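You operate a simulated robot arm through the tools that you are given. There is no shell and no other tool. Be economical: measure what you need, move in short steps, check, and stop when the job is done.

Carry out the task below with a simulated robot arm. There is one attempt and no reset: what you move stays moved.

TASK
Take the lid off the soap cup, pour in about 30 ml of soap, close it and press prime twice.
Fine: from the steel jug; pour before you prime, so that the hose fills; lid back on the cup, jug back in its place; dial and start key stay. Set down upright: steel jug.
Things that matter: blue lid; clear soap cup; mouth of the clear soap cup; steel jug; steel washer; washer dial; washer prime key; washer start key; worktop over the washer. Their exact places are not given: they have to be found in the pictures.

Only the result counts: the job must be done as asked and must still hold three seconds after the hand-in. Knocking over, shifting, dropping, spilling or breaking anything else fails it. Lids that push on must go on centred and level and be pressed home; caps that screw on are set level and turned clockwise until they are tight.

THE ROBOT
A 7-joint arm with a fingered hand on a trunk, on a base that drives. Base frame: it is fixed to the floor where the robot stands at the start and does not move with it; the origin is under the middle of the robot, x ahead of it, y to its left, z up; the surface under the hand at the start is at about z = 0.9. Units: m, degrees, N and s.
With the tool pointing down near the work surface it reaches from about 0.1 to 0.74 m from the robot's upright axis, wherever it stands. Its first joint turns from -69.0 to 172.0 degrees. Places, roughly: mouth of the clear soap cup [0.6, 0.2, 1]; steel washer [0.6, 0.4, 0.4]; washer dial [0.3, 0.6, 0.8]; washer prime key [0.3, 0.2, 0.8]; washer start key [0.3, 0.4, 0.8]; worktop over the washer [0.4, 0.3, 0.9]. Payload 3.4 kg.
The TCP is the grasp point between the finger pads, 0.039 m short of the fingertips. In the tool frame z runs along the fingers and y along their closing line. The gripper opens to 0.18 m. The gripper's body begins 0.111 m behind the TCP. The gripper is a hand of 3 fingers: y runs from the thumb to the fingers, the wrist lies at [0, 0, -0.262] in the tool frame, and closing takes about 1.5 s.
Orientation is that of the tool frame in the base frame, as a unit quaternion [w, x, y, z]. With the fingers straight down and closing along the base's y, the tool's x points along the base's -x, its y along +y and its z along -z.

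THE INTERFACE
- The arm moves only by the tool send_rows. Its argument "moves" is a list of rows, each an object (a shift or turn left out is 0, a gripper value left out holds the last) with "translation": the shift along the tool's x, y, z in m, a list of three; "rotation": the turn, a rotation vector about the tool's x, y, z in rad, a list of three; "gripper": the finger opening in m, from 0 to 0.18. In form: [{"translation": [dx, dy, dz], "rotation": [wx, wy, wz], "gripper": gripper}, ...]. A call has 1 to 8 rows; each row is the pose to reach, as a shift and turn from the pose commanded when the call began, along the tool's axes at that moment. Rows are played at 5 a second. More than 0.05 m and 8.6 degrees between two rows, or a gripper value outside its range, and nothing of the call is played. Where a pose cannot be reached the arm comes as near as it can. A force on the tool above 50 N (or 10 N above the force at the start of the call, whichever is more), or a blocked arm, ends the call early, and 0.2 s more pass. Each finger travels about 0.072 m/s and halts on what it meets, pressing with about 23 N; the grip force reading is that of the motor and also rises with nothing between the fingers. The clock runs only during rows and for 0.2 s after the last one: add rows that repeat a pose to give the fingers time. It gives the time, the measured TCP pose, the force on the tool (base axes), the opening and the grip force at its end, in the units of the frame above (readings bear some noise), with the torque about the TCP (base axes, N m) and any sound that the robot's microphone picked up.
- Cameras (640 x 400 px; columns grow to the right, rows downward): "scene" is now at [0.0355, 0.0273, 1.9564]; the picture's right is [0.54, -0.84, -0.00], its down [-0.78, -0.49, -0.39] and it looks along [0.33, 0.21, -0.92] (base axes); focal length 294 px, centre (320, 200). "wrist" rides on the gripper at [0.063, -0.036, -0.128] in the tool frame; the picture's right is [0.50, 0.87, 0.00], its down [-0.75, 0.44, -0.49] and it looks along [-0.43, 0.25, 0.87] (tool axes); focal length 226 px, centre (320, 200).
- get_image(camera): a new picture of that camera. The clock stands still meanwhile.
- lift_body(by): slides the trunk up (or, below 0, down) by that many m; the arm and the scene camera ride with it, the base frame stays. It gives what a move gives, with no picture.
- drive_base(legs): drives the robot by 1 to 6 legs, each [ahead, left, turn to the left] in m, m and degrees, along the robot's own axes; the way and the turn of a leg run together, so that a leg with both is an arc; at most 1.5 m and 180 degrees a leg. The arm and the cameras ride along, it lands a little off, and it stops where it bumps. It gives what a move gives.
- set_grasp(shape): the hand has 3 fingers and takes this shape, open, in about a second: jaw (thumb against the fingers, like two jaws); tri (thumb and two fingers); tip (a fingertip pinch); poke (one finger out to press); point (the index stretched); flat (the hand flat); cup (the hand cupped); fist (a fist). The gripper value then closes the fingers along that shape, each until it touches; the sizes above hold for jaw. It gives what a move gives, with no picture.
- turn_head(pan, tilt): turns the head with the scene camera to pan (to the left, within 143 degrees either way) and tilt (down, from -29 to 69), counted from straight ahead of the robot. It gives what a move gives.
- probe_pixels(camera, pixels): there is no depth. For up to 12 entries [column, row, z] of the newest picture of that camera ("zoom" is the newest enlarged one), the place [x, y] in the base frame at which the ray of that pixel passes the height z, good to about 0.002 m, but the place of the scene camera against the robot may be out by one fixed shift of up to 0.012 m in any direction. The clock stands still meanwhile.
- inspect(camera, box): a new picture of the part [left, top, right, bottom] of that camera's present view, enlarged. The clock stands still meanwhile.
- finish_job(): hands the job in; it is judged then, once.

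Work in short steps. Measure before you move; look again where a grasp or a placing could have gone wrong, and mend it. You have 80 turns and 52 pictures in all, those below and enlarged ones among them. Open the gripper and draw the arm clear of the work before you hand the job in, unless the task says otherwise.

The tools are called after "Request:" by a JSON object that holds its "op" and its "data". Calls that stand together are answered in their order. send_rows: Moves the arm, as the interface text tells. Its arguments: {"type":"object","properties":{"moves":{"type":"array","items":{"type":"object","properties":{"translation":{"type":"array","items":{"type":"number"}},"rotation":{"type":"array","items":{"type":"number"}},"gripper":{"type":"number"}}}}},"required":["moves"]} The other tools are called the same way: lift_body (by) slides the trunk up or down; set_grasp (shape) gives the hand a shape; drive_base (legs) drives the base; turn_head (pan, tilt) turns the head that bears the scene camera; get_image (camera) takes a picture; probe_pixels (camera, pixels) gives the place at which the rays of pixels pass given heights; inspect (camera, box) takes an enlarged picture of a part of a camera's view; finish_job () hands the job in.

At the start:

```text
clock: 0.0
tcp_pos: [0.3114, 0.2768, 1.2864]
orientation: [-0.002, 0.001, 1.0, 0.001]
contact_force: [-0.2, 0.9, -0.2]
moment: [0.01, 0.03, 0.0]
width: 0.1799
gripper_force: 0.0
shape: jaw
trunk travel left (down, up): [-0.45, 0.092]
robot x, y, heading: [0.0036, -0.0, 0.2]
head pan, tilt: [32.4, 66.7]
```

scene: 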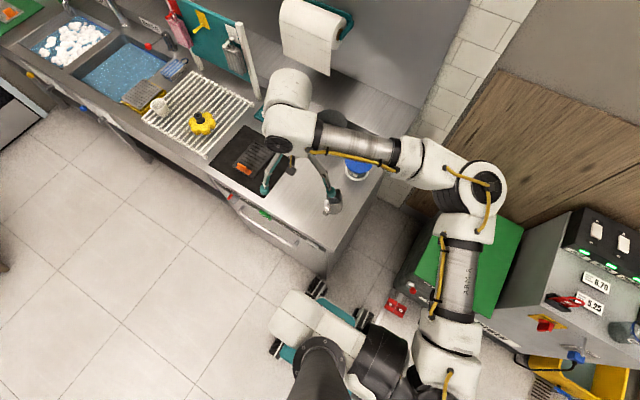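
wrist: 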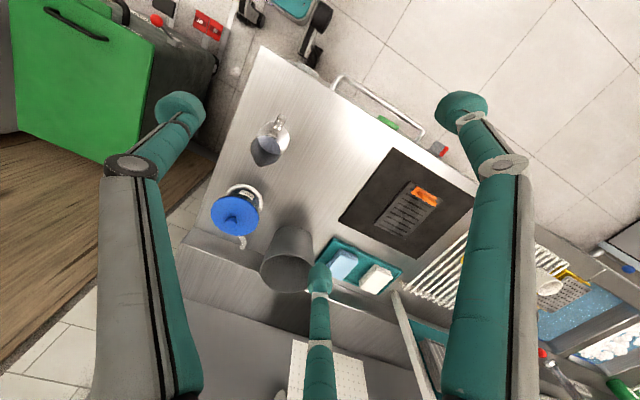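

The wrist view shows a blue-lidded cup at about (237,212), a small shiny vessel at (272,138) and a grey vessel at (288,258). I'll enlarge these to tell them apart.

Request:
{"op": "inspect", "data": {"camera": "wrist", "box": [180, 80, 420, 300]}}

Request:
{"op": "probe_pixels", "data": {"camera": "wrist", "pixels": [[272, 138, 0.9], [265, 155, 0.9], [237, 212, 1.0], [288, 240, 1.0], [288, 280, 0.9], [437, 150, 0.8], [385, 122, 0.8], [262, 48, 0.9]]}}

```text
1.82 times, centred on (300, 190) of wrist
```

zoom: 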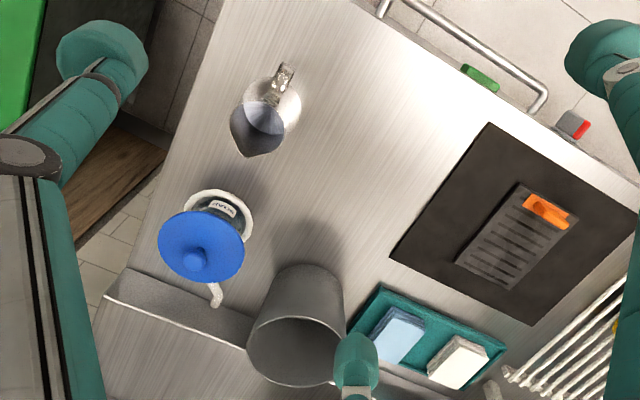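

```text
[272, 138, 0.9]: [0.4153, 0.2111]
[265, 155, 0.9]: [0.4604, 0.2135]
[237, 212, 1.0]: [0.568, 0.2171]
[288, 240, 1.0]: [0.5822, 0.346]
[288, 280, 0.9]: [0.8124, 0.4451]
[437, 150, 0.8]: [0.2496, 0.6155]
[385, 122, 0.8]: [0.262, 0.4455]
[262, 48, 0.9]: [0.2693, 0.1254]
```

Jug: the spouted vessel, with its handle toward the robot. I'll look at the worktop and front panel from the scene camera.

Request:
{"op": "inspect", "data": {"camera": "scene", "box": [210, 120, 400, 280]}}

Request:
{"op": "inspect", "data": {"camera": "wrist", "box": [190, 95, 310, 255]}}

```text
2.50 times, centred on (305, 200) of scene
```

zoom: 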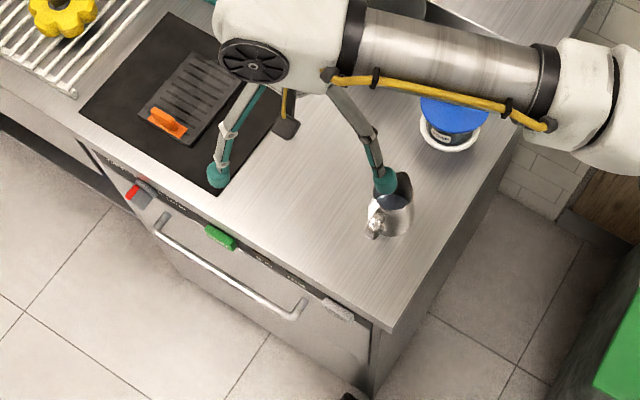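

```text
2.50 times, centred on (250, 175) of wrist
```

zoom: 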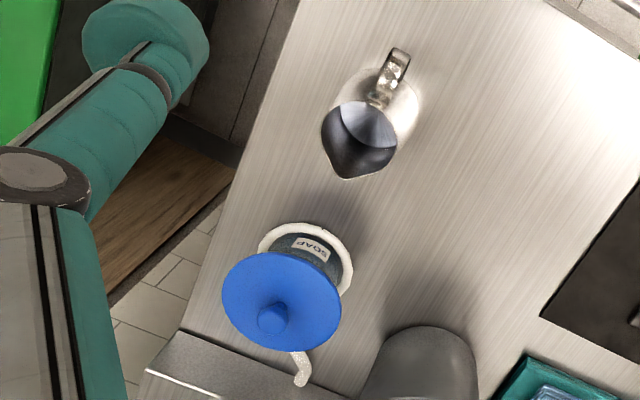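

Grey prime key at the front right, green start key in the middle, dial at left. I'll move the hand for a second view to triangulate heights.

Request:
{"op": "send_rows", "data": {"moves": [{"translation": [-0.03, -0.035, 0.01]}, {"translation": [-0.06, -0.07, 0.02]}, {"translation": [-0.08, -0.11, 0.03]}, {"translation": [-0.08, -0.14, 0.03]}, {"translation": [-0.08, -0.14, 0.03]}]}}

Request:
{"op": "get_image", "data": {"camera": "wrist"}}

Request:
{"op": "get_image", "data": {"camera": "scene"}}

```text
clock: 1.2
tcp_pos: [0.3914, 0.1377, 1.2565]
orientation: [0.0, 0.002, 1.0, 0.0]
contact_force: [0.5, -0.4, -1.0]
moment: [-0.02, 0.02, -0.01]
width: 0.18
gripper_force: 0.1
shape: jaw
trunk travel left (down, up): [-0.45, 0.092]
robot x, y, heading: [0.0005, 0.0047, -0.0]
head pan, tilt: [32.4, 66.7]
```

```text
46 pictures are left
```

wrist: 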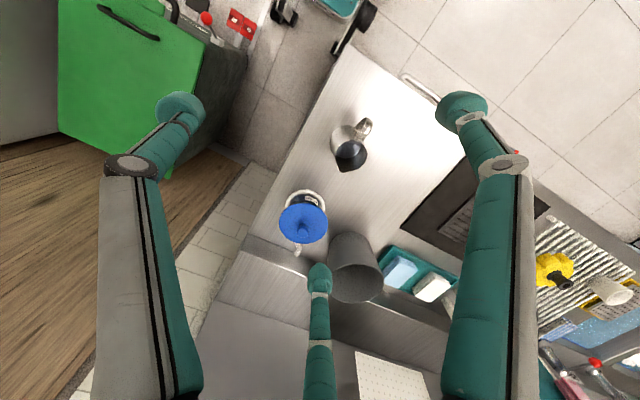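

```text
45 pictures are left
```

scene: 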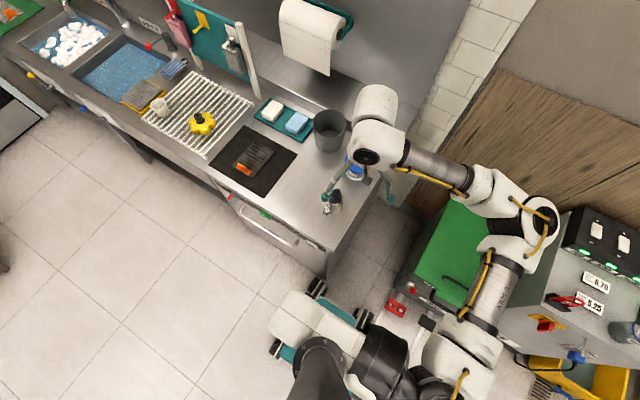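

I'll zoom on the wrist view and probe lid and jug points at several heights.

Request:
{"op": "inspect", "data": {"camera": "wrist", "box": [260, 105, 400, 265]}}

Request:
{"op": "inspect", "data": {"camera": "scene", "box": [210, 150, 360, 270]}}

```text
2.50 times, centred on (330, 185) of wrist
```

zoom: 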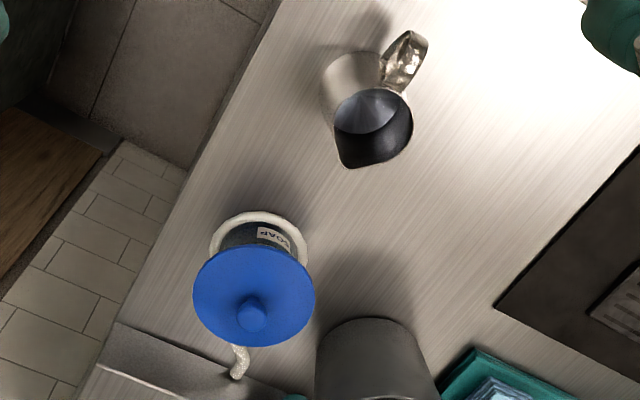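

```text
3.33 times, centred on (285, 210) of scene
```

zoom: 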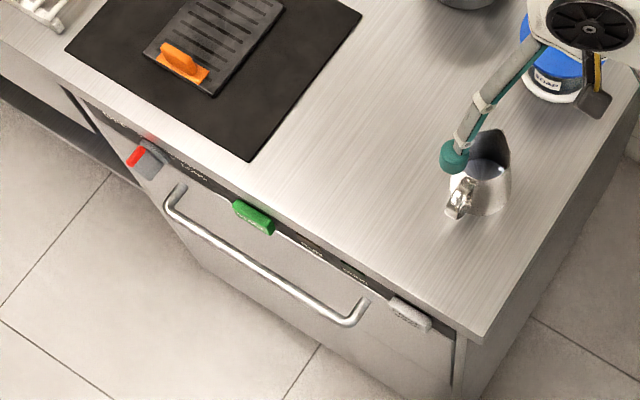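

Triangulating both wrist views gives: lid disc top at about (0.595, 0.216, 0.984), diameter ≈0.105; knob top at (0.598, 0.215, 1.005), diameter ≈0.028. The jug's spout tip is at (0.453, 0.221, 0.983), with its handle toward −x. I move the hand above the knob, half closed.

Request:
{"op": "send_rows", "data": {"moves": [{"translation": [-0.04, 0.015, 0.0], "gripper": 0.08}, {"translation": [-0.08, 0.03, 0.01]}, {"translation": [-0.12, 0.045, 0.03]}, {"translation": [-0.16, 0.06, 0.05]}, {"translation": [-0.2, 0.075, 0.07]}, {"translation": [-0.2066, 0.0778, 0.11]}, {"translation": [-0.2066, 0.0778, 0.13]}, {"translation": [-0.2066, 0.0778, 0.13]}]}}

Request:
{"op": "get_image", "data": {"camera": "wrist"}}

Request:
{"op": "get_image", "data": {"camera": "scene"}}

```text
clock: 3.0
tcp_pos: [0.5968, 0.2141, 1.1267]
orientation: [0.0, 0.0, 1.0, 0.001]
contact_force: [-0.8, 0.2, -0.1]
moment: [0.0, 0.0, 0.01]
width: 0.0804
gripper_force: 0.0
shape: jaw
trunk travel left (down, up): [-0.45, 0.092]
robot x, y, heading: [-0.0035, 0.0035, 0.1]
head pan, tilt: [32.4, 66.7]
```

```text
42 pictures are left
```

wrist: 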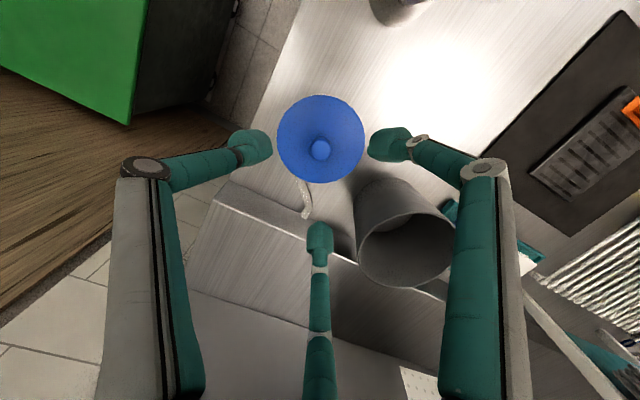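

```text
41 pictures are left
```

scene: 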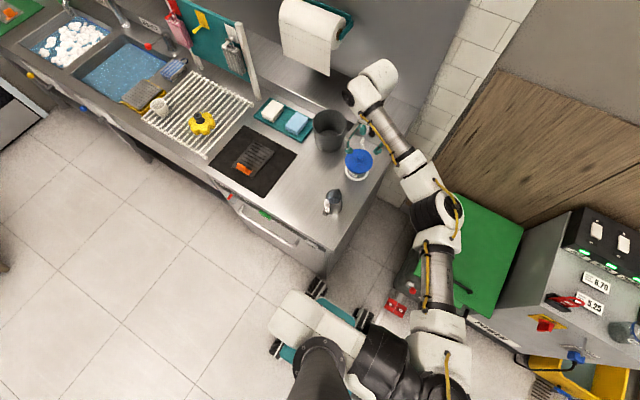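

Two fingers here sit ~0.1 m apart along x, straddling the 28 mm knob, so "jaw" would miss it. I switch to the fingertip pinch and look.

Request:
{"op": "set_grasp", "data": {"shape": "tip"}}

Request:
{"op": "get_image", "data": {"camera": "wrist"}}

```text
clock: 3.9
tcp_pos: [0.5964, 0.2146, 1.1263]
orientation: [0.0, 0.001, 1.0, 0.001]
contact_force: [-0.3, 0.9, -0.4]
moment: [-0.03, -0.01, 0.01]
width: 0.1802
gripper_force: 0.0
shape: tip
trunk travel left (down, up): [-0.45, 0.092]
robot x, y, heading: [0.0036, 0.0006, 0.0]
head pan, tilt: [32.4, 66.7]
```

```text
40 pictures are left
```

wrist: 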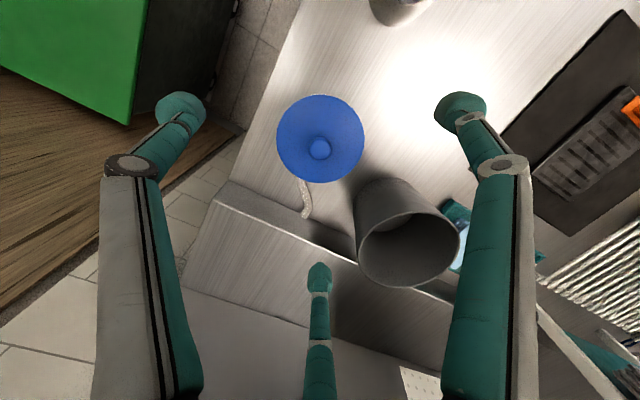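

Opened, it looks like the jaw. I'll close to 0.05 in the air to see how the tips converge.

Request:
{"op": "send_rows", "data": {"moves": [{"gripper": 0.05}, {"gripper": 0.05}, {"gripper": 0.05}, {"gripper": 0.05}, {"gripper": 0.05}, {"gripper": 0.05}]}}

Request:
{"op": "get_image", "data": {"camera": "wrist"}}

```text
clock: 5.3
tcp_pos: [0.5966, 0.2138, 1.1263]
orientation: [0.0, 0.0, 1.0, 0.001]
contact_force: [0.1, -0.7, 0.1]
moment: [-0.01, 0.04, 0.02]
width: 0.0504
gripper_force: 0.2
shape: tip
trunk travel left (down, up): [-0.45, 0.092]
robot x, y, heading: [-0.001, -0.003, -0.0]
head pan, tilt: [32.4, 66.7]
```

```text
39 pictures are left
```

wrist: 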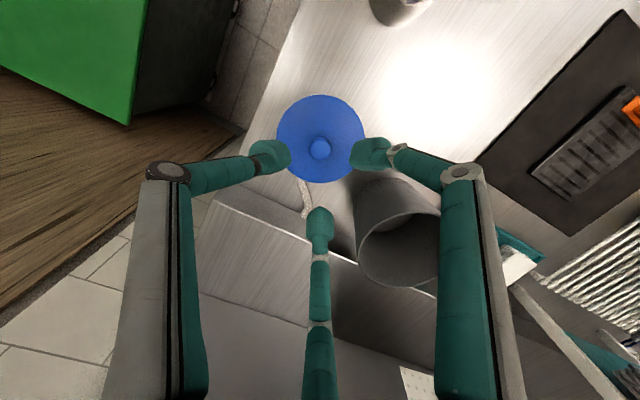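

The three tips converge radially on the tool axis (pixel ≈(320,177)), so a knob gets centred. I descend over it to tips about 6 mm above the disc.

Request:
{"op": "send_rows", "data": {"moves": [{"translation": [-0.001, 0.001, 0.04]}, {"translation": [-0.001, 0.001, 0.07]}, {"translation": [-0.001, 0.001, 0.085]}, {"translation": [-0.001, 0.001, 0.095]}, {"translation": [-0.001, 0.001, 0.095]}]}}

Request:
{"op": "get_image", "data": {"camera": "wrist"}}

```text
clock: 6.5
tcp_pos: [0.5984, 0.2156, 1.0314]
orientation: [0.0, 0.001, 1.0, 0.001]
contact_force: [0.2, -0.3, -0.7]
moment: [0.01, 0.01, -0.03]
width: 0.0502
gripper_force: 0.0
shape: tip
trunk travel left (down, up): [-0.45, 0.092]
robot x, y, heading: [-0.0007, 0.0008, -0.1]
head pan, tilt: [32.4, 66.7]
```

```text
38 pictures are left
```

wrist: 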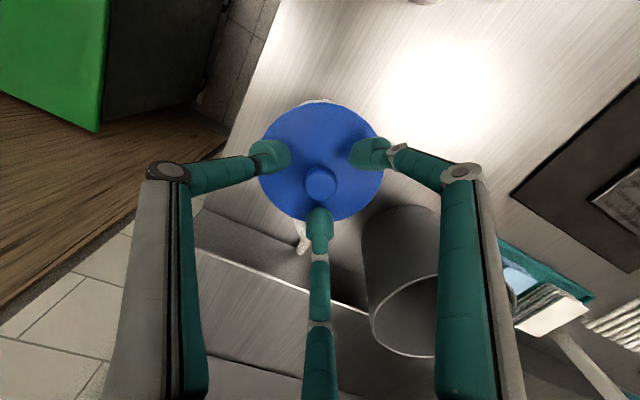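

Knob (320,181) is centred under the hand. I go 3 mm lower and close.

Request:
{"op": "send_rows", "data": {"moves": [{"translation": [0.0005, 0, 0.003]}, {"translation": [0.0005, 0, 0.003], "gripper": 0.03}, {"translation": [0.0005, 0, 0.003], "gripper": 0.015}, {"translation": [0.0005, 0, 0.003], "gripper": 0.01}, {"translation": [0.0005, 0, 0.003], "gripper": 0.01}, {"translation": [0.0005, 0, 0.003], "gripper": 0.01}]}}

Request:
{"op": "get_image", "data": {"camera": "wrist"}}

```text
clock: 7.9
tcp_pos: [0.5983, 0.2152, 1.0287]
orientation: [0.0, 0.0, 1.0, 0.001]
contact_force: [0.0, 0.1, -1.1]
moment: [0.05, -0.01, 0.03]
width: 0.0105
gripper_force: 0.0
shape: tip
trunk travel left (down, up): [-0.45, 0.092]
robot x, y, heading: [0.001, -0.0016, -0.2]
head pan, tilt: [32.4, 66.7]
```

```text
37 pictures are left
```

wrist: 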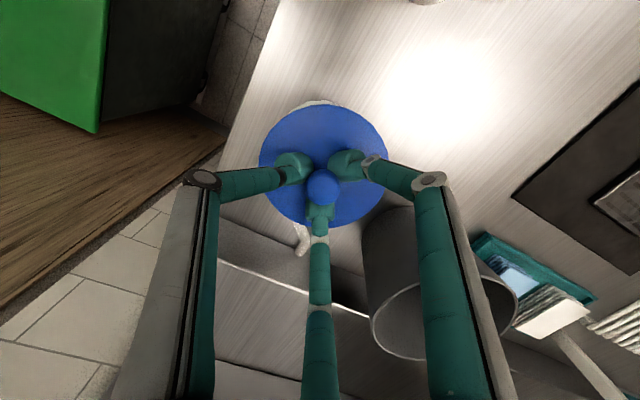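

At a reading of 0.0105 there is no grip force yet; I close fully.

Request:
{"op": "send_rows", "data": {"moves": [{"gripper": 0.0}, {"gripper": 0.0}, {"gripper": 0.0}, {"gripper": 0.0}]}}

Request:
{"op": "inspect", "data": {"camera": "wrist", "box": [240, 90, 400, 250]}}

```text
clock: 8.9
tcp_pos: [0.5973, 0.2142, 1.0287]
orientation: [0.0, 0.001, 1.0, 0.001]
contact_force: [0.4, -0.2, 0.4]
moment: [-0.01, 0.01, 0.05]
width: 0.0071
gripper_force: 23.3
shape: tip
trunk travel left (down, up): [-0.45, 0.092]
robot x, y, heading: [0.0018, -0.0012, -0.3]
head pan, tilt: [32.4, 66.7]
```

```text
2.50 times, centred on (320, 170) of wrist
```

zoom: 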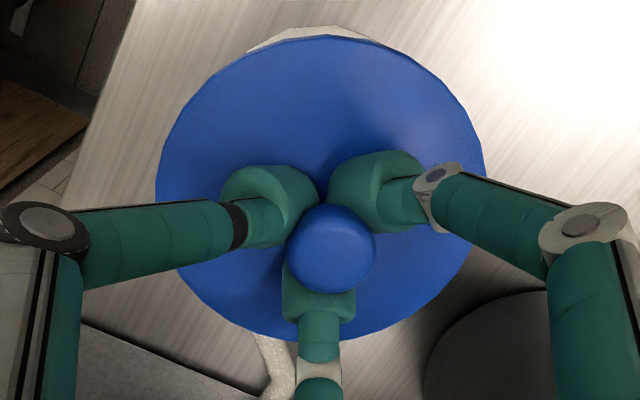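

The knob is gripped (23 N). I pull straight up in small steps and watch the force.

Request:
{"op": "send_rows", "data": {"moves": [{"translation": [0, 0, -0.005]}, {"translation": [0, 0, -0.012]}, {"translation": [0, 0, -0.025]}, {"translation": [0, 0, -0.045]}, {"translation": [0, 0, -0.07]}, {"translation": [0, 0, -0.07]}]}}

Request:
{"op": "get_image", "data": {"camera": "wrist"}}

Request:
{"op": "get_image", "data": {"camera": "scene"}}

```text
clock: 10.3
tcp_pos: [0.5986, 0.216, 1.0994]
orientation: [0.0, 0.001, 1.0, 0.001]
contact_force: [-0.3, 0.3, 0.0]
moment: [0.03, 0.0, 0.01]
width: 0.0069
gripper_force: 23.1
shape: tip
trunk travel left (down, up): [-0.45, 0.092]
robot x, y, heading: [0.0024, 0.0032, -0.1]
head pan, tilt: [32.4, 66.7]
```

```text
35 pictures are left
```

wrist: 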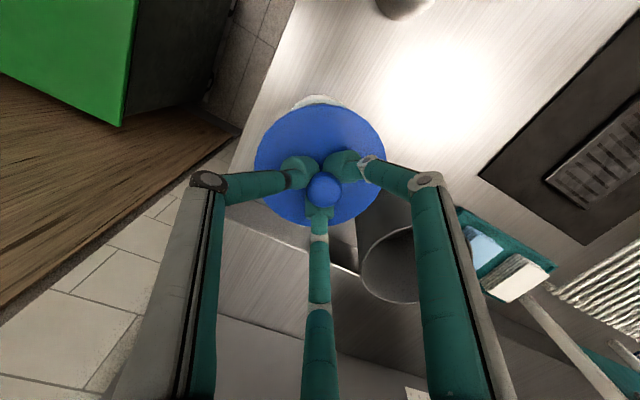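

```text
34 pictures are left
```

scene: 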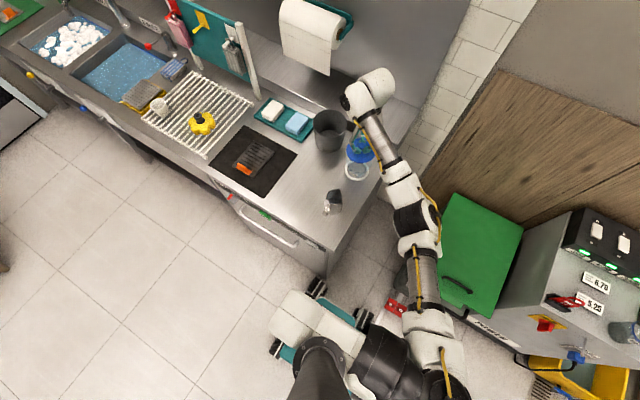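

The lid is off and level in the hand. I probe the scene picture for the free worktop between the mat (right corner (297,153), front corner (260,195)), the jug and the bin.

Request:
{"op": "probe_pixels", "data": {"camera": "scene", "pixels": [[297, 153, 0.9], [260, 195, 0.9], [326, 213, 0.9], [341, 193, 0.98], [329, 148, 0.9], [302, 185, 0.9], [357, 172, 0.97], [357, 178, 0.9], [285, 205, 0.9], [330, 250, 0.9]]}}

Request:
{"op": "inspect", "data": {"camera": "scene", "box": [310, 130, 400, 220]}}

```text
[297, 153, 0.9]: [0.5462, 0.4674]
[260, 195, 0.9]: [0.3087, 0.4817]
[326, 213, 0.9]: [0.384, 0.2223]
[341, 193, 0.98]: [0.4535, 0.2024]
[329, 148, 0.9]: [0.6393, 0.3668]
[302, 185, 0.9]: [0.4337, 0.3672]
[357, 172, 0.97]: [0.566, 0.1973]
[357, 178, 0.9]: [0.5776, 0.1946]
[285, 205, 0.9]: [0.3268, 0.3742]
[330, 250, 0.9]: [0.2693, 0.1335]
```

```text
4.44 times, centred on (355, 175) of scene
```

zoom: 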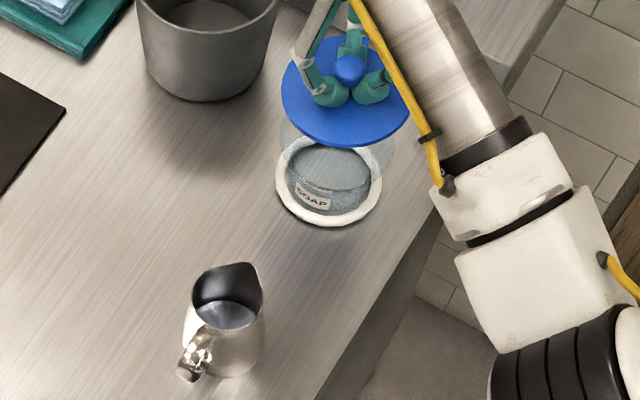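

I'll set the lid down at (0.43, 0.385), clear of the mat (y≈0.485), bin and jug. First the transfer at a raised height.

Request:
{"op": "send_rows", "data": {"moves": [{"translation": [0.02, 0.0, -0.03]}, {"translation": [0.05, 0.035, -0.03]}, {"translation": [0.08, 0.07, -0.03]}, {"translation": [0.11, 0.105, -0.03]}, {"translation": [0.14, 0.14, -0.01]}, {"translation": [0.1686, 0.169, 0.02]}, {"translation": [0.1686, 0.169, 0.06]}, {"translation": [0.1686, 0.169, 0.08]}]}}

Request:
{"op": "get_image", "data": {"camera": "scene"}}

```text
refused: row 5 steps farther than a row can; nothing moved
```

```text
32 pictures are left
```

scene: 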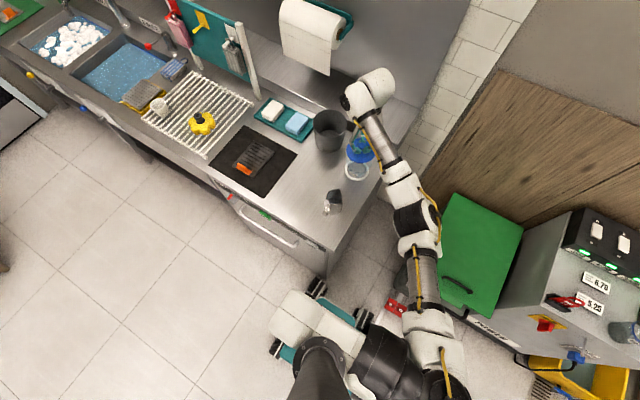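

A row step was too long, so nothing moved. I resend with shorter steps.

Request:
{"op": "send_rows", "data": {"moves": [{"translation": [0.02, 0.0, -0.03]}, {"translation": [0.05, 0.033, -0.03]}, {"translation": [0.083, 0.066, -0.03]}, {"translation": [0.115, 0.1, -0.03]}, {"translation": [0.145, 0.135, -0.025]}, {"translation": [0.1686, 0.169, 0.0]}, {"translation": [0.1686, 0.169, 0.04]}, {"translation": [0.1686, 0.169, 0.08]}]}}

Request:
{"op": "get_image", "data": {"camera": "scene"}}

```text
clock: 12.1
tcp_pos: [0.4703, 0.3272, 1.0249]
orientation: [0.0, 0.001, 1.0, 0.0]
contact_force: [-0.1, 0.0, -1.1]
moment: [0.05, 0.02, 0.01]
width: 0.0067
gripper_force: 23.6
shape: tip
out of reach, approached as far as the arm can: row 5, 6, 7, 8
trunk travel left (down, up): [-0.45, 0.092]
robot x, y, heading: [-0.001, 0.0007, 0.0]
head pan, tilt: [32.4, 66.7]
```

```text
31 pictures are left
```

scene: 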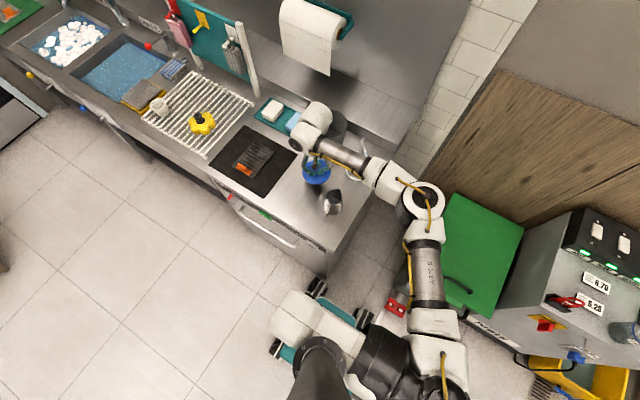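

The arm stops at (0.470, 0.327), out of reach beyond that. A small base drive (back 0.04, left 0.06) carries the lid to about (0.43, 0.387) and helps later reach too.

Request:
{"op": "drive_base", "data": {"legs": [[-0.04, 0.06, 0]]}}

Request:
{"op": "get_image", "data": {"camera": "scene"}}

```text
clock: 13.1
tcp_pos: [0.4326, 0.3496, 1.0339]
orientation: [0.001, 0.002, 1.0, 0.014]
contact_force: [1.8, -0.7, 0.7]
moment: [0.16, 0.22, 0.01]
width: 0.0067
gripper_force: 23.3
shape: tip
trunk travel left (down, up): [-0.45, 0.092]
robot x, y, heading: [-0.0392, 0.054, -0.1]
head pan, tilt: [32.4, 66.7]
```

```text
30 pictures are left
```

scene: 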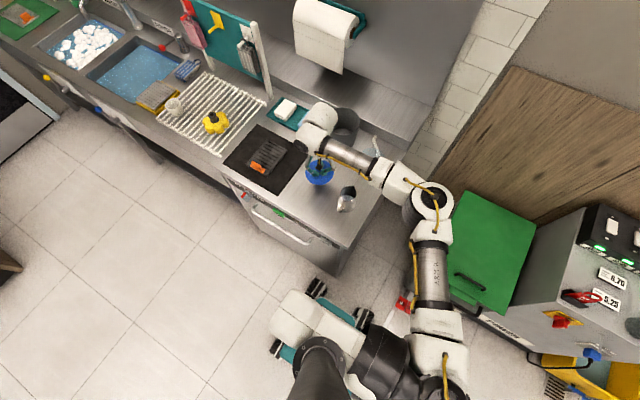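

The pose isn't quite what the drive alone would give, so I settle the arm with a tiny raise and look at the wrist view.

Request:
{"op": "send_rows", "data": {"moves": [{"translation": [0, 0, -0.01]}, {"translation": [0, 0, -0.01]}, {"translation": [0, 0, -0.01]}]}}

Request:
{"op": "get_image", "data": {"camera": "wrist"}}

```text
clock: 13.9
tcp_pos: [0.4335, 0.3474, 1.0445]
orientation: [0.003, 0.005, 1.0, 0.012]
contact_force: [1.0, -0.2, 0.2]
moment: [0.04, 0.11, 0.02]
width: 0.0065
gripper_force: 22.9
shape: tip
trunk travel left (down, up): [-0.45, 0.092]
robot x, y, heading: [-0.0377, 0.0486, 0.1]
head pan, tilt: [32.4, 66.7]
```

```text
29 pictures are left
```

wrist: 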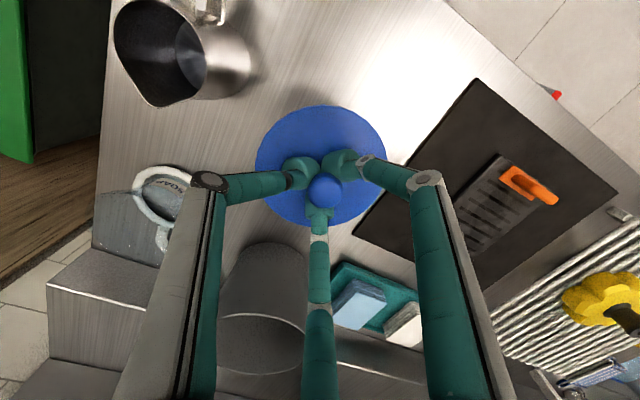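

The hand is clear and the lid is level, over free worktop left of the mat. I lower to z≈0.975 and shift a bit left.

Request:
{"op": "send_rows", "data": {"moves": [{"translation": [0, 0.015, 0.02]}, {"translation": [0, 0.03, 0.04]}, {"translation": [0, 0.03, 0.06]}, {"translation": [0, 0.03, 0.07]}, {"translation": [0, 0.03, 0.07]}]}}

Request:
{"op": "inspect", "data": {"camera": "scene", "box": [280, 120, 400, 240]}}

```text
clock: 15.1
tcp_pos: [0.4373, 0.3851, 0.9886]
orientation: [0.002, 0.002, 1.0, 0.006]
contact_force: [0.1, -1.1, 0.2]
moment: [-0.03, 0.04, 0.0]
width: 0.0064
gripper_force: 22.8
shape: tip
out of reach, approached as far as the arm can: row 2, 3, 4, 5
trunk travel left (down, up): [-0.45, 0.092]
robot x, y, heading: [-0.0402, 0.052, 0.0]
head pan, tilt: [32.4, 66.7]
```

```text
3.33 times, centred on (340, 180) of scene
```

zoom: 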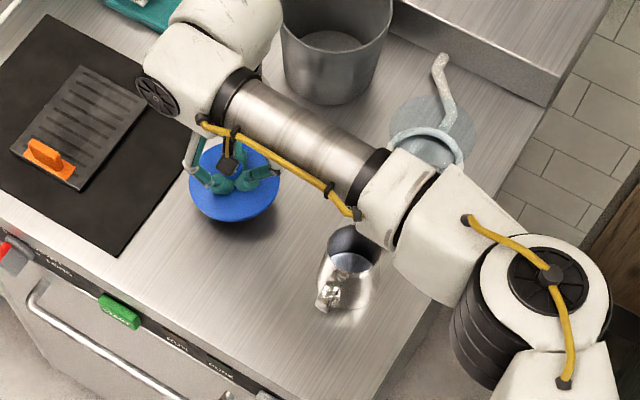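

The lid hovers ~3 cm above the worktop. I ease down while giving back 15 mm in y to stay in reach.

Request:
{"op": "send_rows", "data": {"moves": [{"translation": [0, -0.01, 0.003]}, {"translation": [0, -0.015, 0.008]}, {"translation": [0, -0.015, 0.012]}, {"translation": [0, -0.015, 0.015]}, {"translation": [0, -0.015, 0.015]}]}}

```text
clock: 16.3
tcp_pos: [0.4388, 0.3769, 0.9705]
orientation: [0.002, 0.002, 1.0, 0.002]
contact_force: [0.5, 0.3, 0.1]
moment: [-0.06, -0.06, 0.0]
width: 0.0065
gripper_force: 23.1
shape: tip
trunk travel left (down, up): [-0.45, 0.092]
robot x, y, heading: [-0.0426, 0.0529, -0.2]
head pan, tilt: [32.4, 66.7]
```

Now at 0.9705 with no contact; I continue in 3 mm steps.

Request:
{"op": "send_rows", "data": {"moves": [{"translation": [0, 0, 0.003]}, {"translation": [0, 0, 0.006]}, {"translation": [0, 0, 0.009]}, {"translation": [0, 0, 0.012]}, {"translation": [0, 0, 0.012]}]}}

```text
clock: 17.5
tcp_pos: [0.439, 0.3471, 0.966]
orientation: [0.002, 0.003, 1.0, 0.012]
contact_force: [0.5, -0.4, -1.3]
moment: [0.08, 0.11, -0.01]
width: 0.0061
gripper_force: 23.5
shape: tip
trunk travel left (down, up): [-0.45, 0.092]
robot x, y, heading: [-0.0393, 0.0452, -0.1]
head pan, tilt: [32.4, 66.7]
```

TCP y slid by 30 mm unexpectedly; I look before going on.

Request:
{"op": "get_image", "data": {"camera": "wrist"}}

Request:
{"op": "inspect", "data": {"camera": "scene", "box": [270, 90, 450, 270]}}

```text
27 pictures are left
```

wrist: 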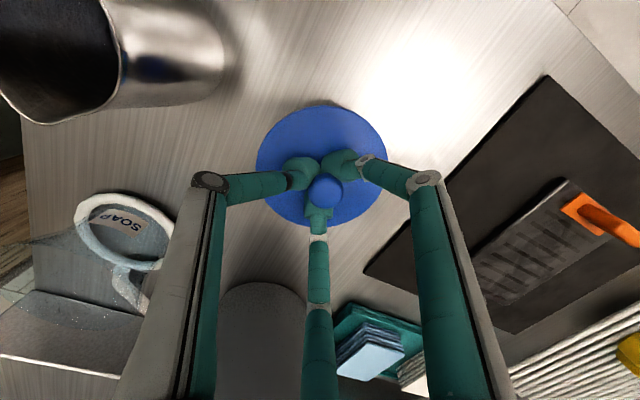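

```text
2.22 times, centred on (360, 180) of scene
```

zoom: 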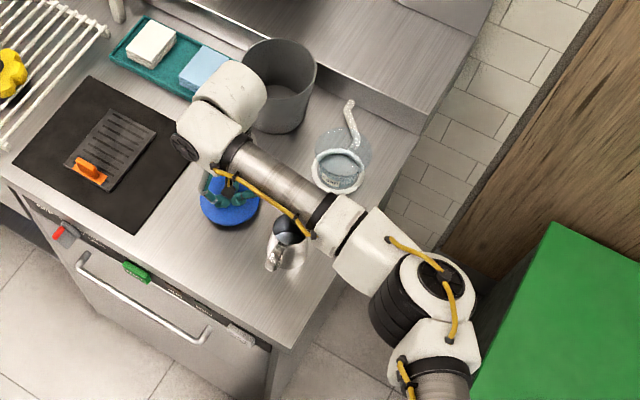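

The joints near their limit explain the slide. I raise 1 cm and drive 0.04 m left so the lid ends about (0.44, 0.385).

Request:
{"op": "send_rows", "data": {"moves": [{"translation": [0, 0, -0.01]}, {"translation": [0, 0, -0.02]}, {"translation": [0, 0, -0.02]}]}}

Request:
{"op": "drive_base", "data": {"legs": [[0, 0.06, 0]]}}

Request:
{"op": "send_rows", "data": {"moves": [{"translation": [0, 0, 0.002]}, {"translation": [0, 0, 0.002]}]}}

```text
clock: 18.3
tcp_pos: [0.4389, 0.3453, 0.9849]
orientation: [0.002, 0.004, 1.0, 0.013]
contact_force: [-0.2, -0.7, 0.3]
moment: [0.05, 0.07, 0.01]
width: 0.0064
gripper_force: 23.0
shape: tip
trunk travel left (down, up): [-0.45, 0.092]
robot x, y, heading: [-0.0353, 0.049, 0.1]
head pan, tilt: [32.4, 66.7]
```

```text
clock: 19.3
tcp_pos: [0.4421, 0.3851, 0.9885]
orientation: [0.002, 0.005, 1.0, 0.02]
contact_force: [3.1, -1.4, -1.0]
moment: [0.06, 0.19, 0.04]
width: 0.0059
gripper_force: 22.7
shape: tip
trunk travel left (down, up): [-0.45, 0.092]
robot x, y, heading: [-0.039, 0.1025, -0.3]
head pan, tilt: [32.4, 66.7]
```

```text
clock: 19.9
tcp_pos: [0.441, 0.4181, 0.9773]
orientation: [0.002, 0.005, 1.0, 0.004]
contact_force: [0.1, 0.7, -0.3]
moment: [0.01, -0.06, 0.0]
width: 0.0062
gripper_force: 22.4
shape: tip
trunk travel left (down, up): [-0.45, 0.092]
robot x, y, heading: [-0.0382, 0.099, 0.0]
head pan, tilt: [32.4, 66.7]
```

Now y = 0.418; I shift back to 0.395 and go down gently.

Request:
{"op": "send_rows", "data": {"moves": [{"translation": [0, -0.012, 0]}, {"translation": [0, -0.023, 0.003]}, {"translation": [0, -0.023, 0.007]}, {"translation": [0, -0.023, 0.011]}, {"translation": [0, -0.023, 0.011]}]}}

```text
clock: 21.1
tcp_pos: [0.4411, 0.3673, 0.9739]
orientation: [0.004, 0.006, 1.0, 0.015]
contact_force: [1.2, 0.3, -0.6]
moment: [0.06, 0.12, 0.0]
width: 0.0062
gripper_force: 23.0
shape: tip
trunk travel left (down, up): [-0.45, 0.092]
robot x, y, heading: [-0.0383, 0.0965, -0.1]
head pan, tilt: [32.4, 66.7]
```

Offsets remain but the spot (0.44, 0.37) is fine. I lower further in small steps to contact.

Request:
{"op": "send_rows", "data": {"moves": [{"translation": [0, 0, 0.004]}, {"translation": [0, 0, 0.008]}, {"translation": [0, 0, 0.012]}, {"translation": [0, 0, 0.012]}, {"translation": [0, 0, 0.012]}]}}

Request:
{"op": "inspect", "data": {"camera": "scene", "box": [290, 90, 450, 250]}}

```text
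clock: 22.3
tcp_pos: [0.4379, 0.4056, 0.9554]
orientation: [0.004, 0.004, 1.0, 0.002]
contact_force: [0.1, -1.1, 5.8]
moment: [0.18, 0.0, 0.03]
width: 0.0065
gripper_force: 23.1
shape: tip
trunk travel left (down, up): [-0.45, 0.092]
robot x, y, heading: [-0.042, 0.1043, 0.0]
head pan, tilt: [32.4, 66.7]
```

```text
2.50 times, centred on (370, 170) of scene
```

zoom: 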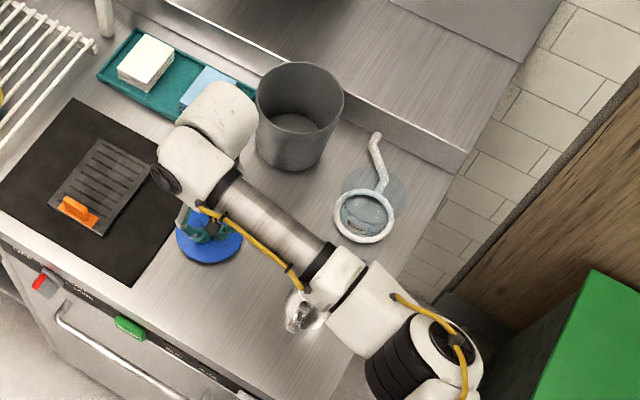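

Contact of 5.8 N: the lid is down, just right of the mat. I open slightly and rise.

Request:
{"op": "send_rows", "data": {"moves": [{"gripper": 0.02}, {"gripper": 0.04}, {"gripper": 0.05}, {"gripper": 0.05}, {"translation": [0, 0, -0.02], "gripper": 0.05}, {"translation": [0, 0, -0.06]}, {"translation": [0, 0, -0.1]}, {"translation": [0, 0, -0.14]}]}}

Request:
{"op": "get_image", "data": {"camera": "wrist"}}

```text
clock: 24.1
tcp_pos: [0.4379, 0.395, 1.0963]
orientation: [0.003, 0.004, 1.0, 0.005]
contact_force: [0.0, 0.8, 0.4]
moment: [-0.01, -0.06, -0.02]
width: 0.0496
gripper_force: 0.2
shape: tip
trunk travel left (down, up): [-0.45, 0.092]
robot x, y, heading: [-0.0392, 0.1045, 0.1]
head pan, tilt: [32.4, 66.7]
```

```text
24 pictures are left
```

wrist: 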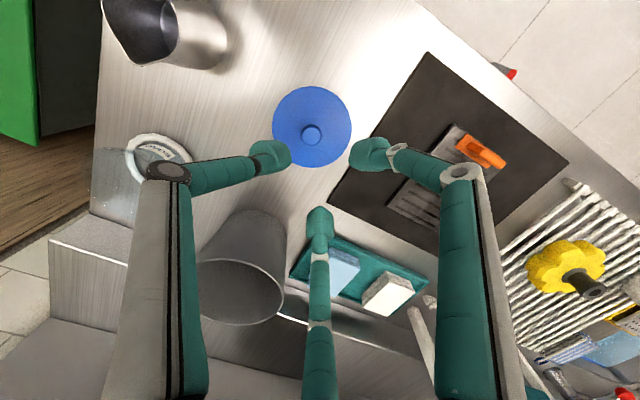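

The lid lies flat on the worktop beside the mat. Now the jug: I rise, move over it (≈(0.415,0.22)) with the fingers opened, and look.

Request:
{"op": "send_rows", "data": {"moves": [{"translation": [0.0, -0.02, -0.04], "gripper": 0.12}, {"translation": [0.005, -0.06, -0.05]}, {"translation": [0.01, -0.1, -0.05]}, {"translation": [0.015, -0.14, -0.05]}, {"translation": [0.02, -0.175, -0.05]}, {"translation": [0.023, -0.175, -0.05]}, {"translation": [0.023, -0.175, -0.05]}]}}

Request:
{"op": "get_image", "data": {"camera": "wrist"}}

```text
clock: 25.7
tcp_pos: [0.4129, 0.2165, 1.1444]
orientation: [0.004, 0.005, 1.0, 0.006]
contact_force: [0.2, 0.0, 0.4]
moment: [-0.02, -0.03, 0.0]
width: 0.1197
gripper_force: 0.1
shape: tip
trunk travel left (down, up): [-0.45, 0.092]
robot x, y, heading: [-0.0398, 0.1045, -0.2]
head pan, tilt: [32.4, 66.7]
```

```text
23 pictures are left
```

wrist: 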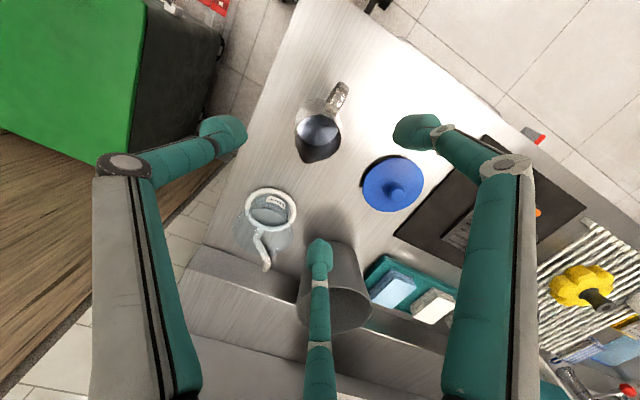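

I enlarge the jug to see body profile, handle and fill.

Request:
{"op": "inspect", "data": {"camera": "wrist", "box": [270, 70, 370, 170]}}

Request:
{"op": "inspect", "data": {"camera": "scene", "box": [310, 150, 390, 230]}}

```text
4.00 times, centred on (320, 120) of wrist
```

zoom: 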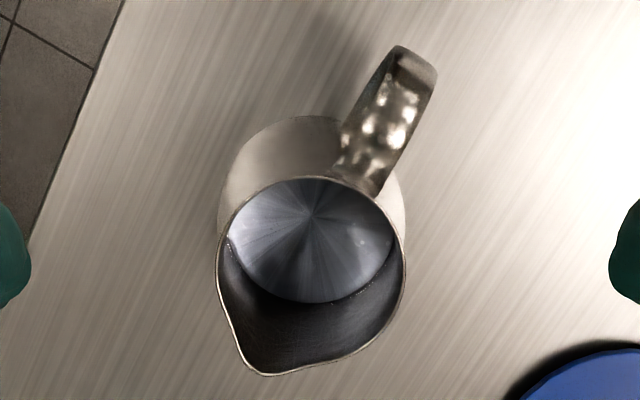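

```text
5.00 times, centred on (350, 190) of scene
```

zoom: 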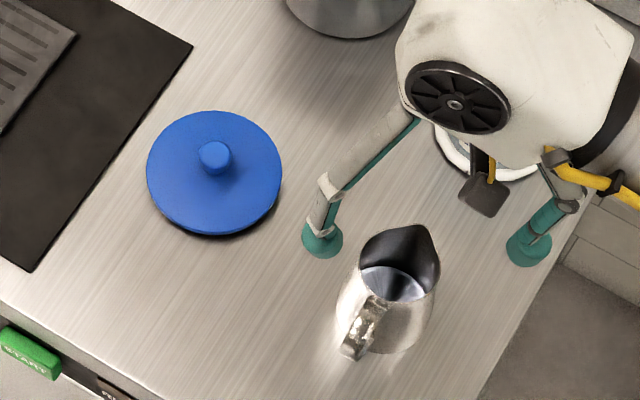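

Jug: rim centre ≈(0.410, 0.212), diameter 0.06, spout heading +x; liquid level about 0.935, so ~95 ml. I'll take it from above with the three fingers around the body (handle and spout both between fingers). First descend to TCP z≈0.99.

Request:
{"op": "send_rows", "data": {"moves": [{"translation": [0.002, -0.004, 0.04]}, {"translation": [0.002, -0.004, 0.08]}, {"translation": [0.002, -0.004, 0.115]}, {"translation": [0.002, -0.004, 0.14]}, {"translation": [0.002, -0.004, 0.15]}, {"translation": [0.002, -0.004, 0.15]}]}}

Request:
{"op": "get_image", "data": {"camera": "wrist"}}

```text
clock: 27.1
tcp_pos: [0.4127, 0.2023, 0.9943]
orientation: [0.004, 0.006, 1.0, 0.01]
contact_force: [0.7, 0.4, 0.6]
moment: [-0.01, 0.04, 0.01]
width: 0.1195
gripper_force: 0.0
shape: tip
trunk travel left (down, up): [-0.45, 0.092]
robot x, y, heading: [-0.0418, 0.1034, -0.3]
head pan, tilt: [32.4, 66.7]
```

```text
20 pictures are left
```

wrist: 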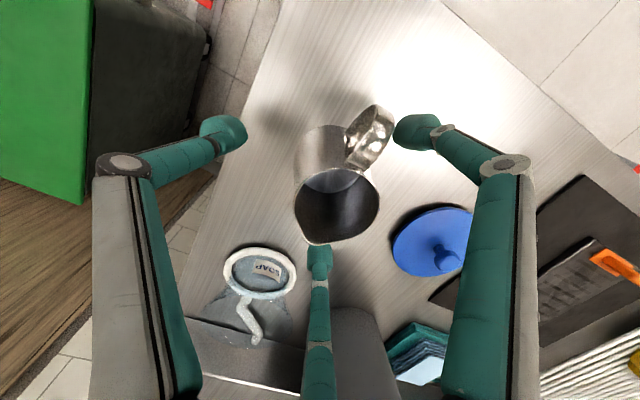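

The jug is ~12 mm off the hand centre (image right). I correct by (−0.006, +0.010) and re-read the pose, since it seems to sway.

Request:
{"op": "send_rows", "data": {"moves": [{"translation": [0.003, 0.0, 0]}, {"translation": [0.003, 0.0, 0]}, {"translation": [0.003, 0.0, 0]}, {"translation": [0.003, 0.0, 0]}, {"translation": [0.003, 0.0, 0]}]}}

Request:
{"op": "send_rows", "data": {"moves": [{"translation": [0.002, 0.0, 0]}, {"translation": [0.002, 0.0, 0]}, {"translation": [0.002, 0.0, 0]}, {"translation": [0.002, 0.0, 0]}, {"translation": [0.002, 0.0, 0]}]}}

```text
clock: 28.3
tcp_pos: [0.4107, 0.2094, 0.9948]
orientation: [0.004, 0.004, 1.0, 0.007]
contact_force: [0.1, -0.1, 0.0]
moment: [-0.05, 0.0, -0.01]
width: 0.1192
gripper_force: 0.0
shape: tip
trunk travel left (down, up): [-0.45, 0.092]
robot x, y, heading: [-0.0381, 0.1051, -0.1]
head pan, tilt: [32.4, 66.7]
```

```text
clock: 29.5
tcp_pos: [0.4064, 0.2073, 0.9955]
orientation: [0.004, 0.006, 1.0, 0.008]
contact_force: [0.4, 0.2, 0.4]
moment: [0.03, -0.04, 0.0]
width: 0.1192
gripper_force: 0.1
shape: tip
trunk travel left (down, up): [-0.45, 0.092]
robot x, y, heading: [-0.0406, 0.1021, 0.1]
head pan, tilt: [32.4, 66.7]
```

The sway has damped. I trim the tilt (~0.9°), centre at y≈0.2125 and descend to TCP z≈0.952.

Request:
{"op": "send_rows", "data": {"moves": [{"translation": [0, 0.002, 0.006], "rotation": [0.007, 0.004, -0.005]}, {"translation": [0, 0.004, 0.014], "rotation": [0.015, 0.008, -0.01]}, {"translation": [0, 0.004, 0.024], "rotation": [0.015, 0.008, -0.01]}, {"translation": [0, 0.004, 0.034], "rotation": [0.015, 0.008, -0.01]}, {"translation": [0, 0.004, 0.041], "rotation": [0.015, 0.008, -0.01]}, {"translation": [0, 0.004, 0.043], "rotation": [0.015, 0.008, -0.01]}, {"translation": [0, 0.004, 0.043], "rotation": [0.015, 0.008, -0.01]}, {"translation": [0, 0.004, 0.043], "rotation": [0.015, 0.008, -0.01]}]}}

Request:
{"op": "get_image", "data": {"camera": "wrist"}}

```text
clock: 31.3
tcp_pos: [0.4078, 0.211, 0.9513]
orientation: [-0.002, 0.0, 1.0, 0.001]
contact_force: [-0.1, 0.5, -0.3]
moment: [-0.02, 0.02, 0.0]
width: 0.1196
gripper_force: 0.0
shape: tip
trunk travel left (down, up): [-0.45, 0.092]
robot x, y, heading: [-0.0448, 0.1022, -0.3]
head pan, tilt: [32.4, 66.7]
```

```text
19 pictures are left
```

wrist: 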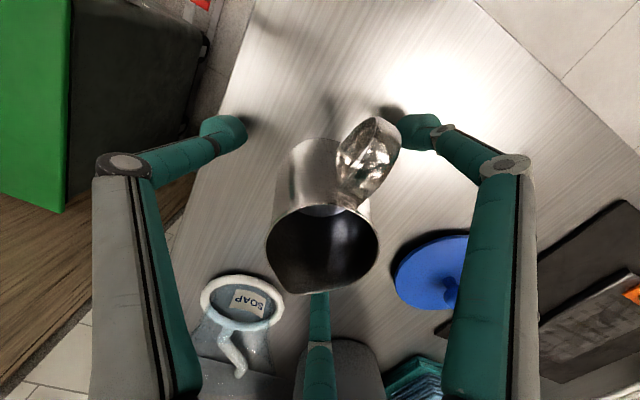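

The jug is centred; the handle passes just beside the rear-left finger. I yaw 3° for clearance and close in steps.

Request:
{"op": "send_rows", "data": {"moves": [{"translation": [-0.001, 0.001, 0], "rotation": [0, 0, 0.05], "gripper": 0.1}, {"translation": [-0.001, 0.001, 0], "rotation": [0, 0, 0.05], "gripper": 0.08}, {"translation": [-0.001, 0.001, 0], "rotation": [0, 0, 0.05], "gripper": 0.065}, {"translation": [-0.001, 0.001, 0], "rotation": [0, 0, 0.05], "gripper": 0.055}, {"translation": [-0.001, 0.001, 0], "rotation": [0, 0, 0.05], "gripper": 0.055}]}}

Request:
{"op": "get_image", "data": {"camera": "wrist"}}

```text
clock: 32.5
tcp_pos: [0.4089, 0.2116, 0.9516]
orientation: [-0.001, 0.024, 1.0, 0.0]
contact_force: [-1.2, -0.7, 0.1]
moment: [-0.05, 0.04, -0.02]
width: 0.0617
gripper_force: 23.1
shape: tip
trunk travel left (down, up): [-0.45, 0.092]
robot x, y, heading: [-0.0382, 0.1041, -0.1]
head pan, tilt: [32.4, 66.7]
```

```text
18 pictures are left
```

wrist: 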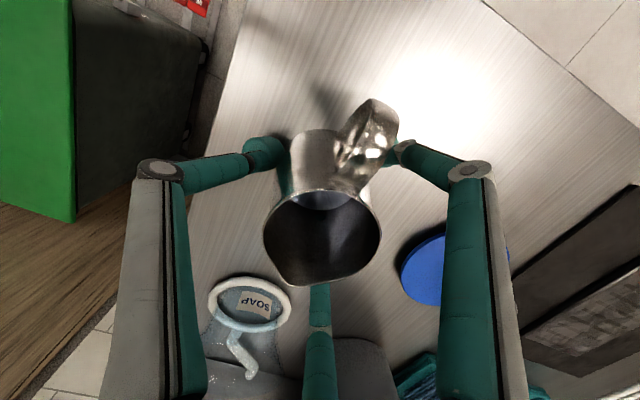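

Held at 0.0617 with 23 N. Home pose: TCP (0.409, 0.2116, 0.9516). I lift gently.

Request:
{"op": "send_rows", "data": {"moves": [{"translation": [0, 0, 0], "gripper": 0.04}, {"translation": [0, 0, -0.005]}, {"translation": [0, 0, -0.02]}, {"translation": [0, 0, -0.04]}, {"translation": [0, 0, -0.065]}, {"translation": [0, 0, -0.09]}, {"translation": [0, 0, -0.11]}, {"translation": [0, 0, -0.12]}]}}

Request:
{"op": "inspect", "data": {"camera": "scene", "box": [280, 90, 440, 250]}}

```text
clock: 34.3
tcp_pos: [0.4083, 0.2119, 1.0721]
orientation: [0.0, 0.024, 1.0, 0.0]
contact_force: [-0.1, -0.2, -2.0]
moment: [0.0, 0.0, 0.01]
width: 0.0619
gripper_force: 22.6
shape: tip
trunk travel left (down, up): [-0.45, 0.092]
robot x, y, heading: [-0.0383, 0.1047, -0.1]
head pan, tilt: [32.4, 66.7]
```

```text
2.50 times, centred on (360, 170) of scene
```

zoom: 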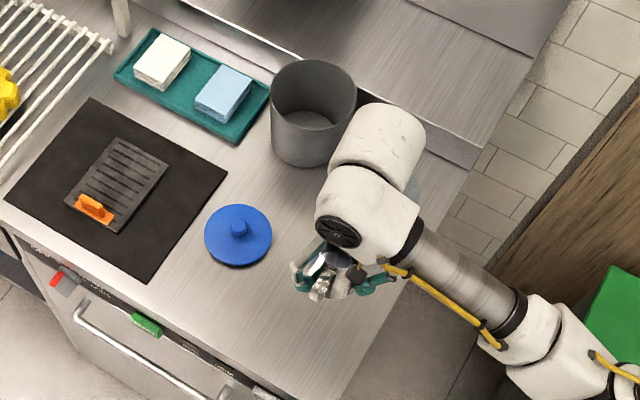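

Jug lifted (~2 N). I move toward the cup while yawing the spout to heading −60°, so that the hand can tilt toward the robot's right and the bin stays clear. First half.

Request:
{"op": "send_rows", "data": {"moves": [{"translation": [0, 0, -0.01], "rotation": [0, 0, 0.04]}, {"translation": [-0.005, 0.002, -0.02], "rotation": [0, 0, 0.1]}, {"translation": [-0.015, 0.006, -0.028], "rotation": [0, 0, 0.18]}, {"translation": [-0.03, 0.012, -0.028], "rotation": [0, 0, 0.26]}, {"translation": [-0.045, 0.019, -0.028], "rotation": [0, 0, 0.34]}, {"translation": [-0.06, 0.025, -0.028], "rotation": [0, 0, 0.42]}, {"translation": [-0.07, 0.03, -0.028], "rotation": [0, 0, 0.5]}, {"translation": [-0.075, 0.032, -0.028], "rotation": [0, 0, 0.54]}]}}

```text
clock: 36.1
tcp_pos: [0.4858, 0.2395, 1.0995]
orientation: [0.0, 0.291, 0.957, 0.0]
contact_force: [-0.4, 0.3, -3.2]
moment: [0.01, 0.0, 0.01]
width: 0.0621
gripper_force: 23.2
shape: tip
trunk travel left (down, up): [-0.45, 0.092]
robot x, y, heading: [-0.0384, 0.1046, -0.3]
head pan, tilt: [32.4, 66.7]
```

Good: pose steady. Second half of the yaw and travel to (0.566, 0.269).

Request:
{"op": "send_rows", "data": {"moves": [{"translation": [-0.003, 0.004, 0], "rotation": [0, 0, 0.04]}, {"translation": [-0.009, 0.012, 0], "rotation": [0, 0, 0.1]}, {"translation": [-0.017, 0.023, 0], "rotation": [0, 0, 0.18]}, {"translation": [-0.026, 0.036, 0], "rotation": [0, 0, 0.27]}, {"translation": [-0.035, 0.048, 0], "rotation": [0, 0, 0.36]}, {"translation": [-0.043, 0.06, 0], "rotation": [0, 0, 0.44]}, {"translation": [-0.048, 0.067, 0], "rotation": [0, 0, 0.49]}, {"translation": [-0.05, 0.069, 0], "rotation": [0, 0, 0.51]}]}}

Request:
{"op": "inspect", "data": {"camera": "scene", "box": [290, 70, 450, 230]}}

```text
clock: 37.9
tcp_pos: [0.5666, 0.2711, 1.0992]
orientation: [-0.001, 0.522, 0.853, 0.0]
contact_force: [0.3, 1.0, -2.5]
moment: [0.0, -0.01, -0.03]
width: 0.0615
gripper_force: 22.9
shape: tip
trunk travel left (down, up): [-0.45, 0.092]
robot x, y, heading: [-0.0385, 0.1036, -0.1]
head pan, tilt: [32.4, 66.7]
```

```text
2.50 times, centred on (370, 150) of scene
```

zoom: 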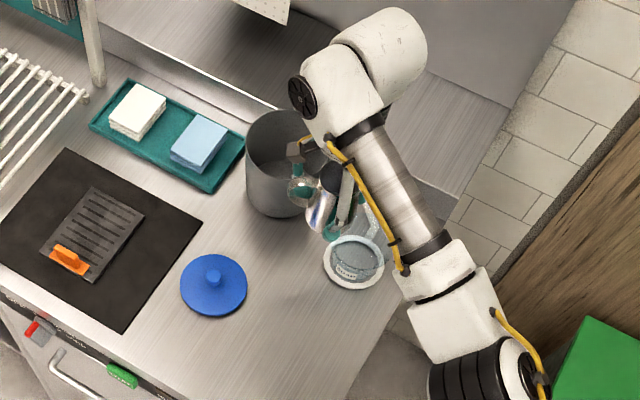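

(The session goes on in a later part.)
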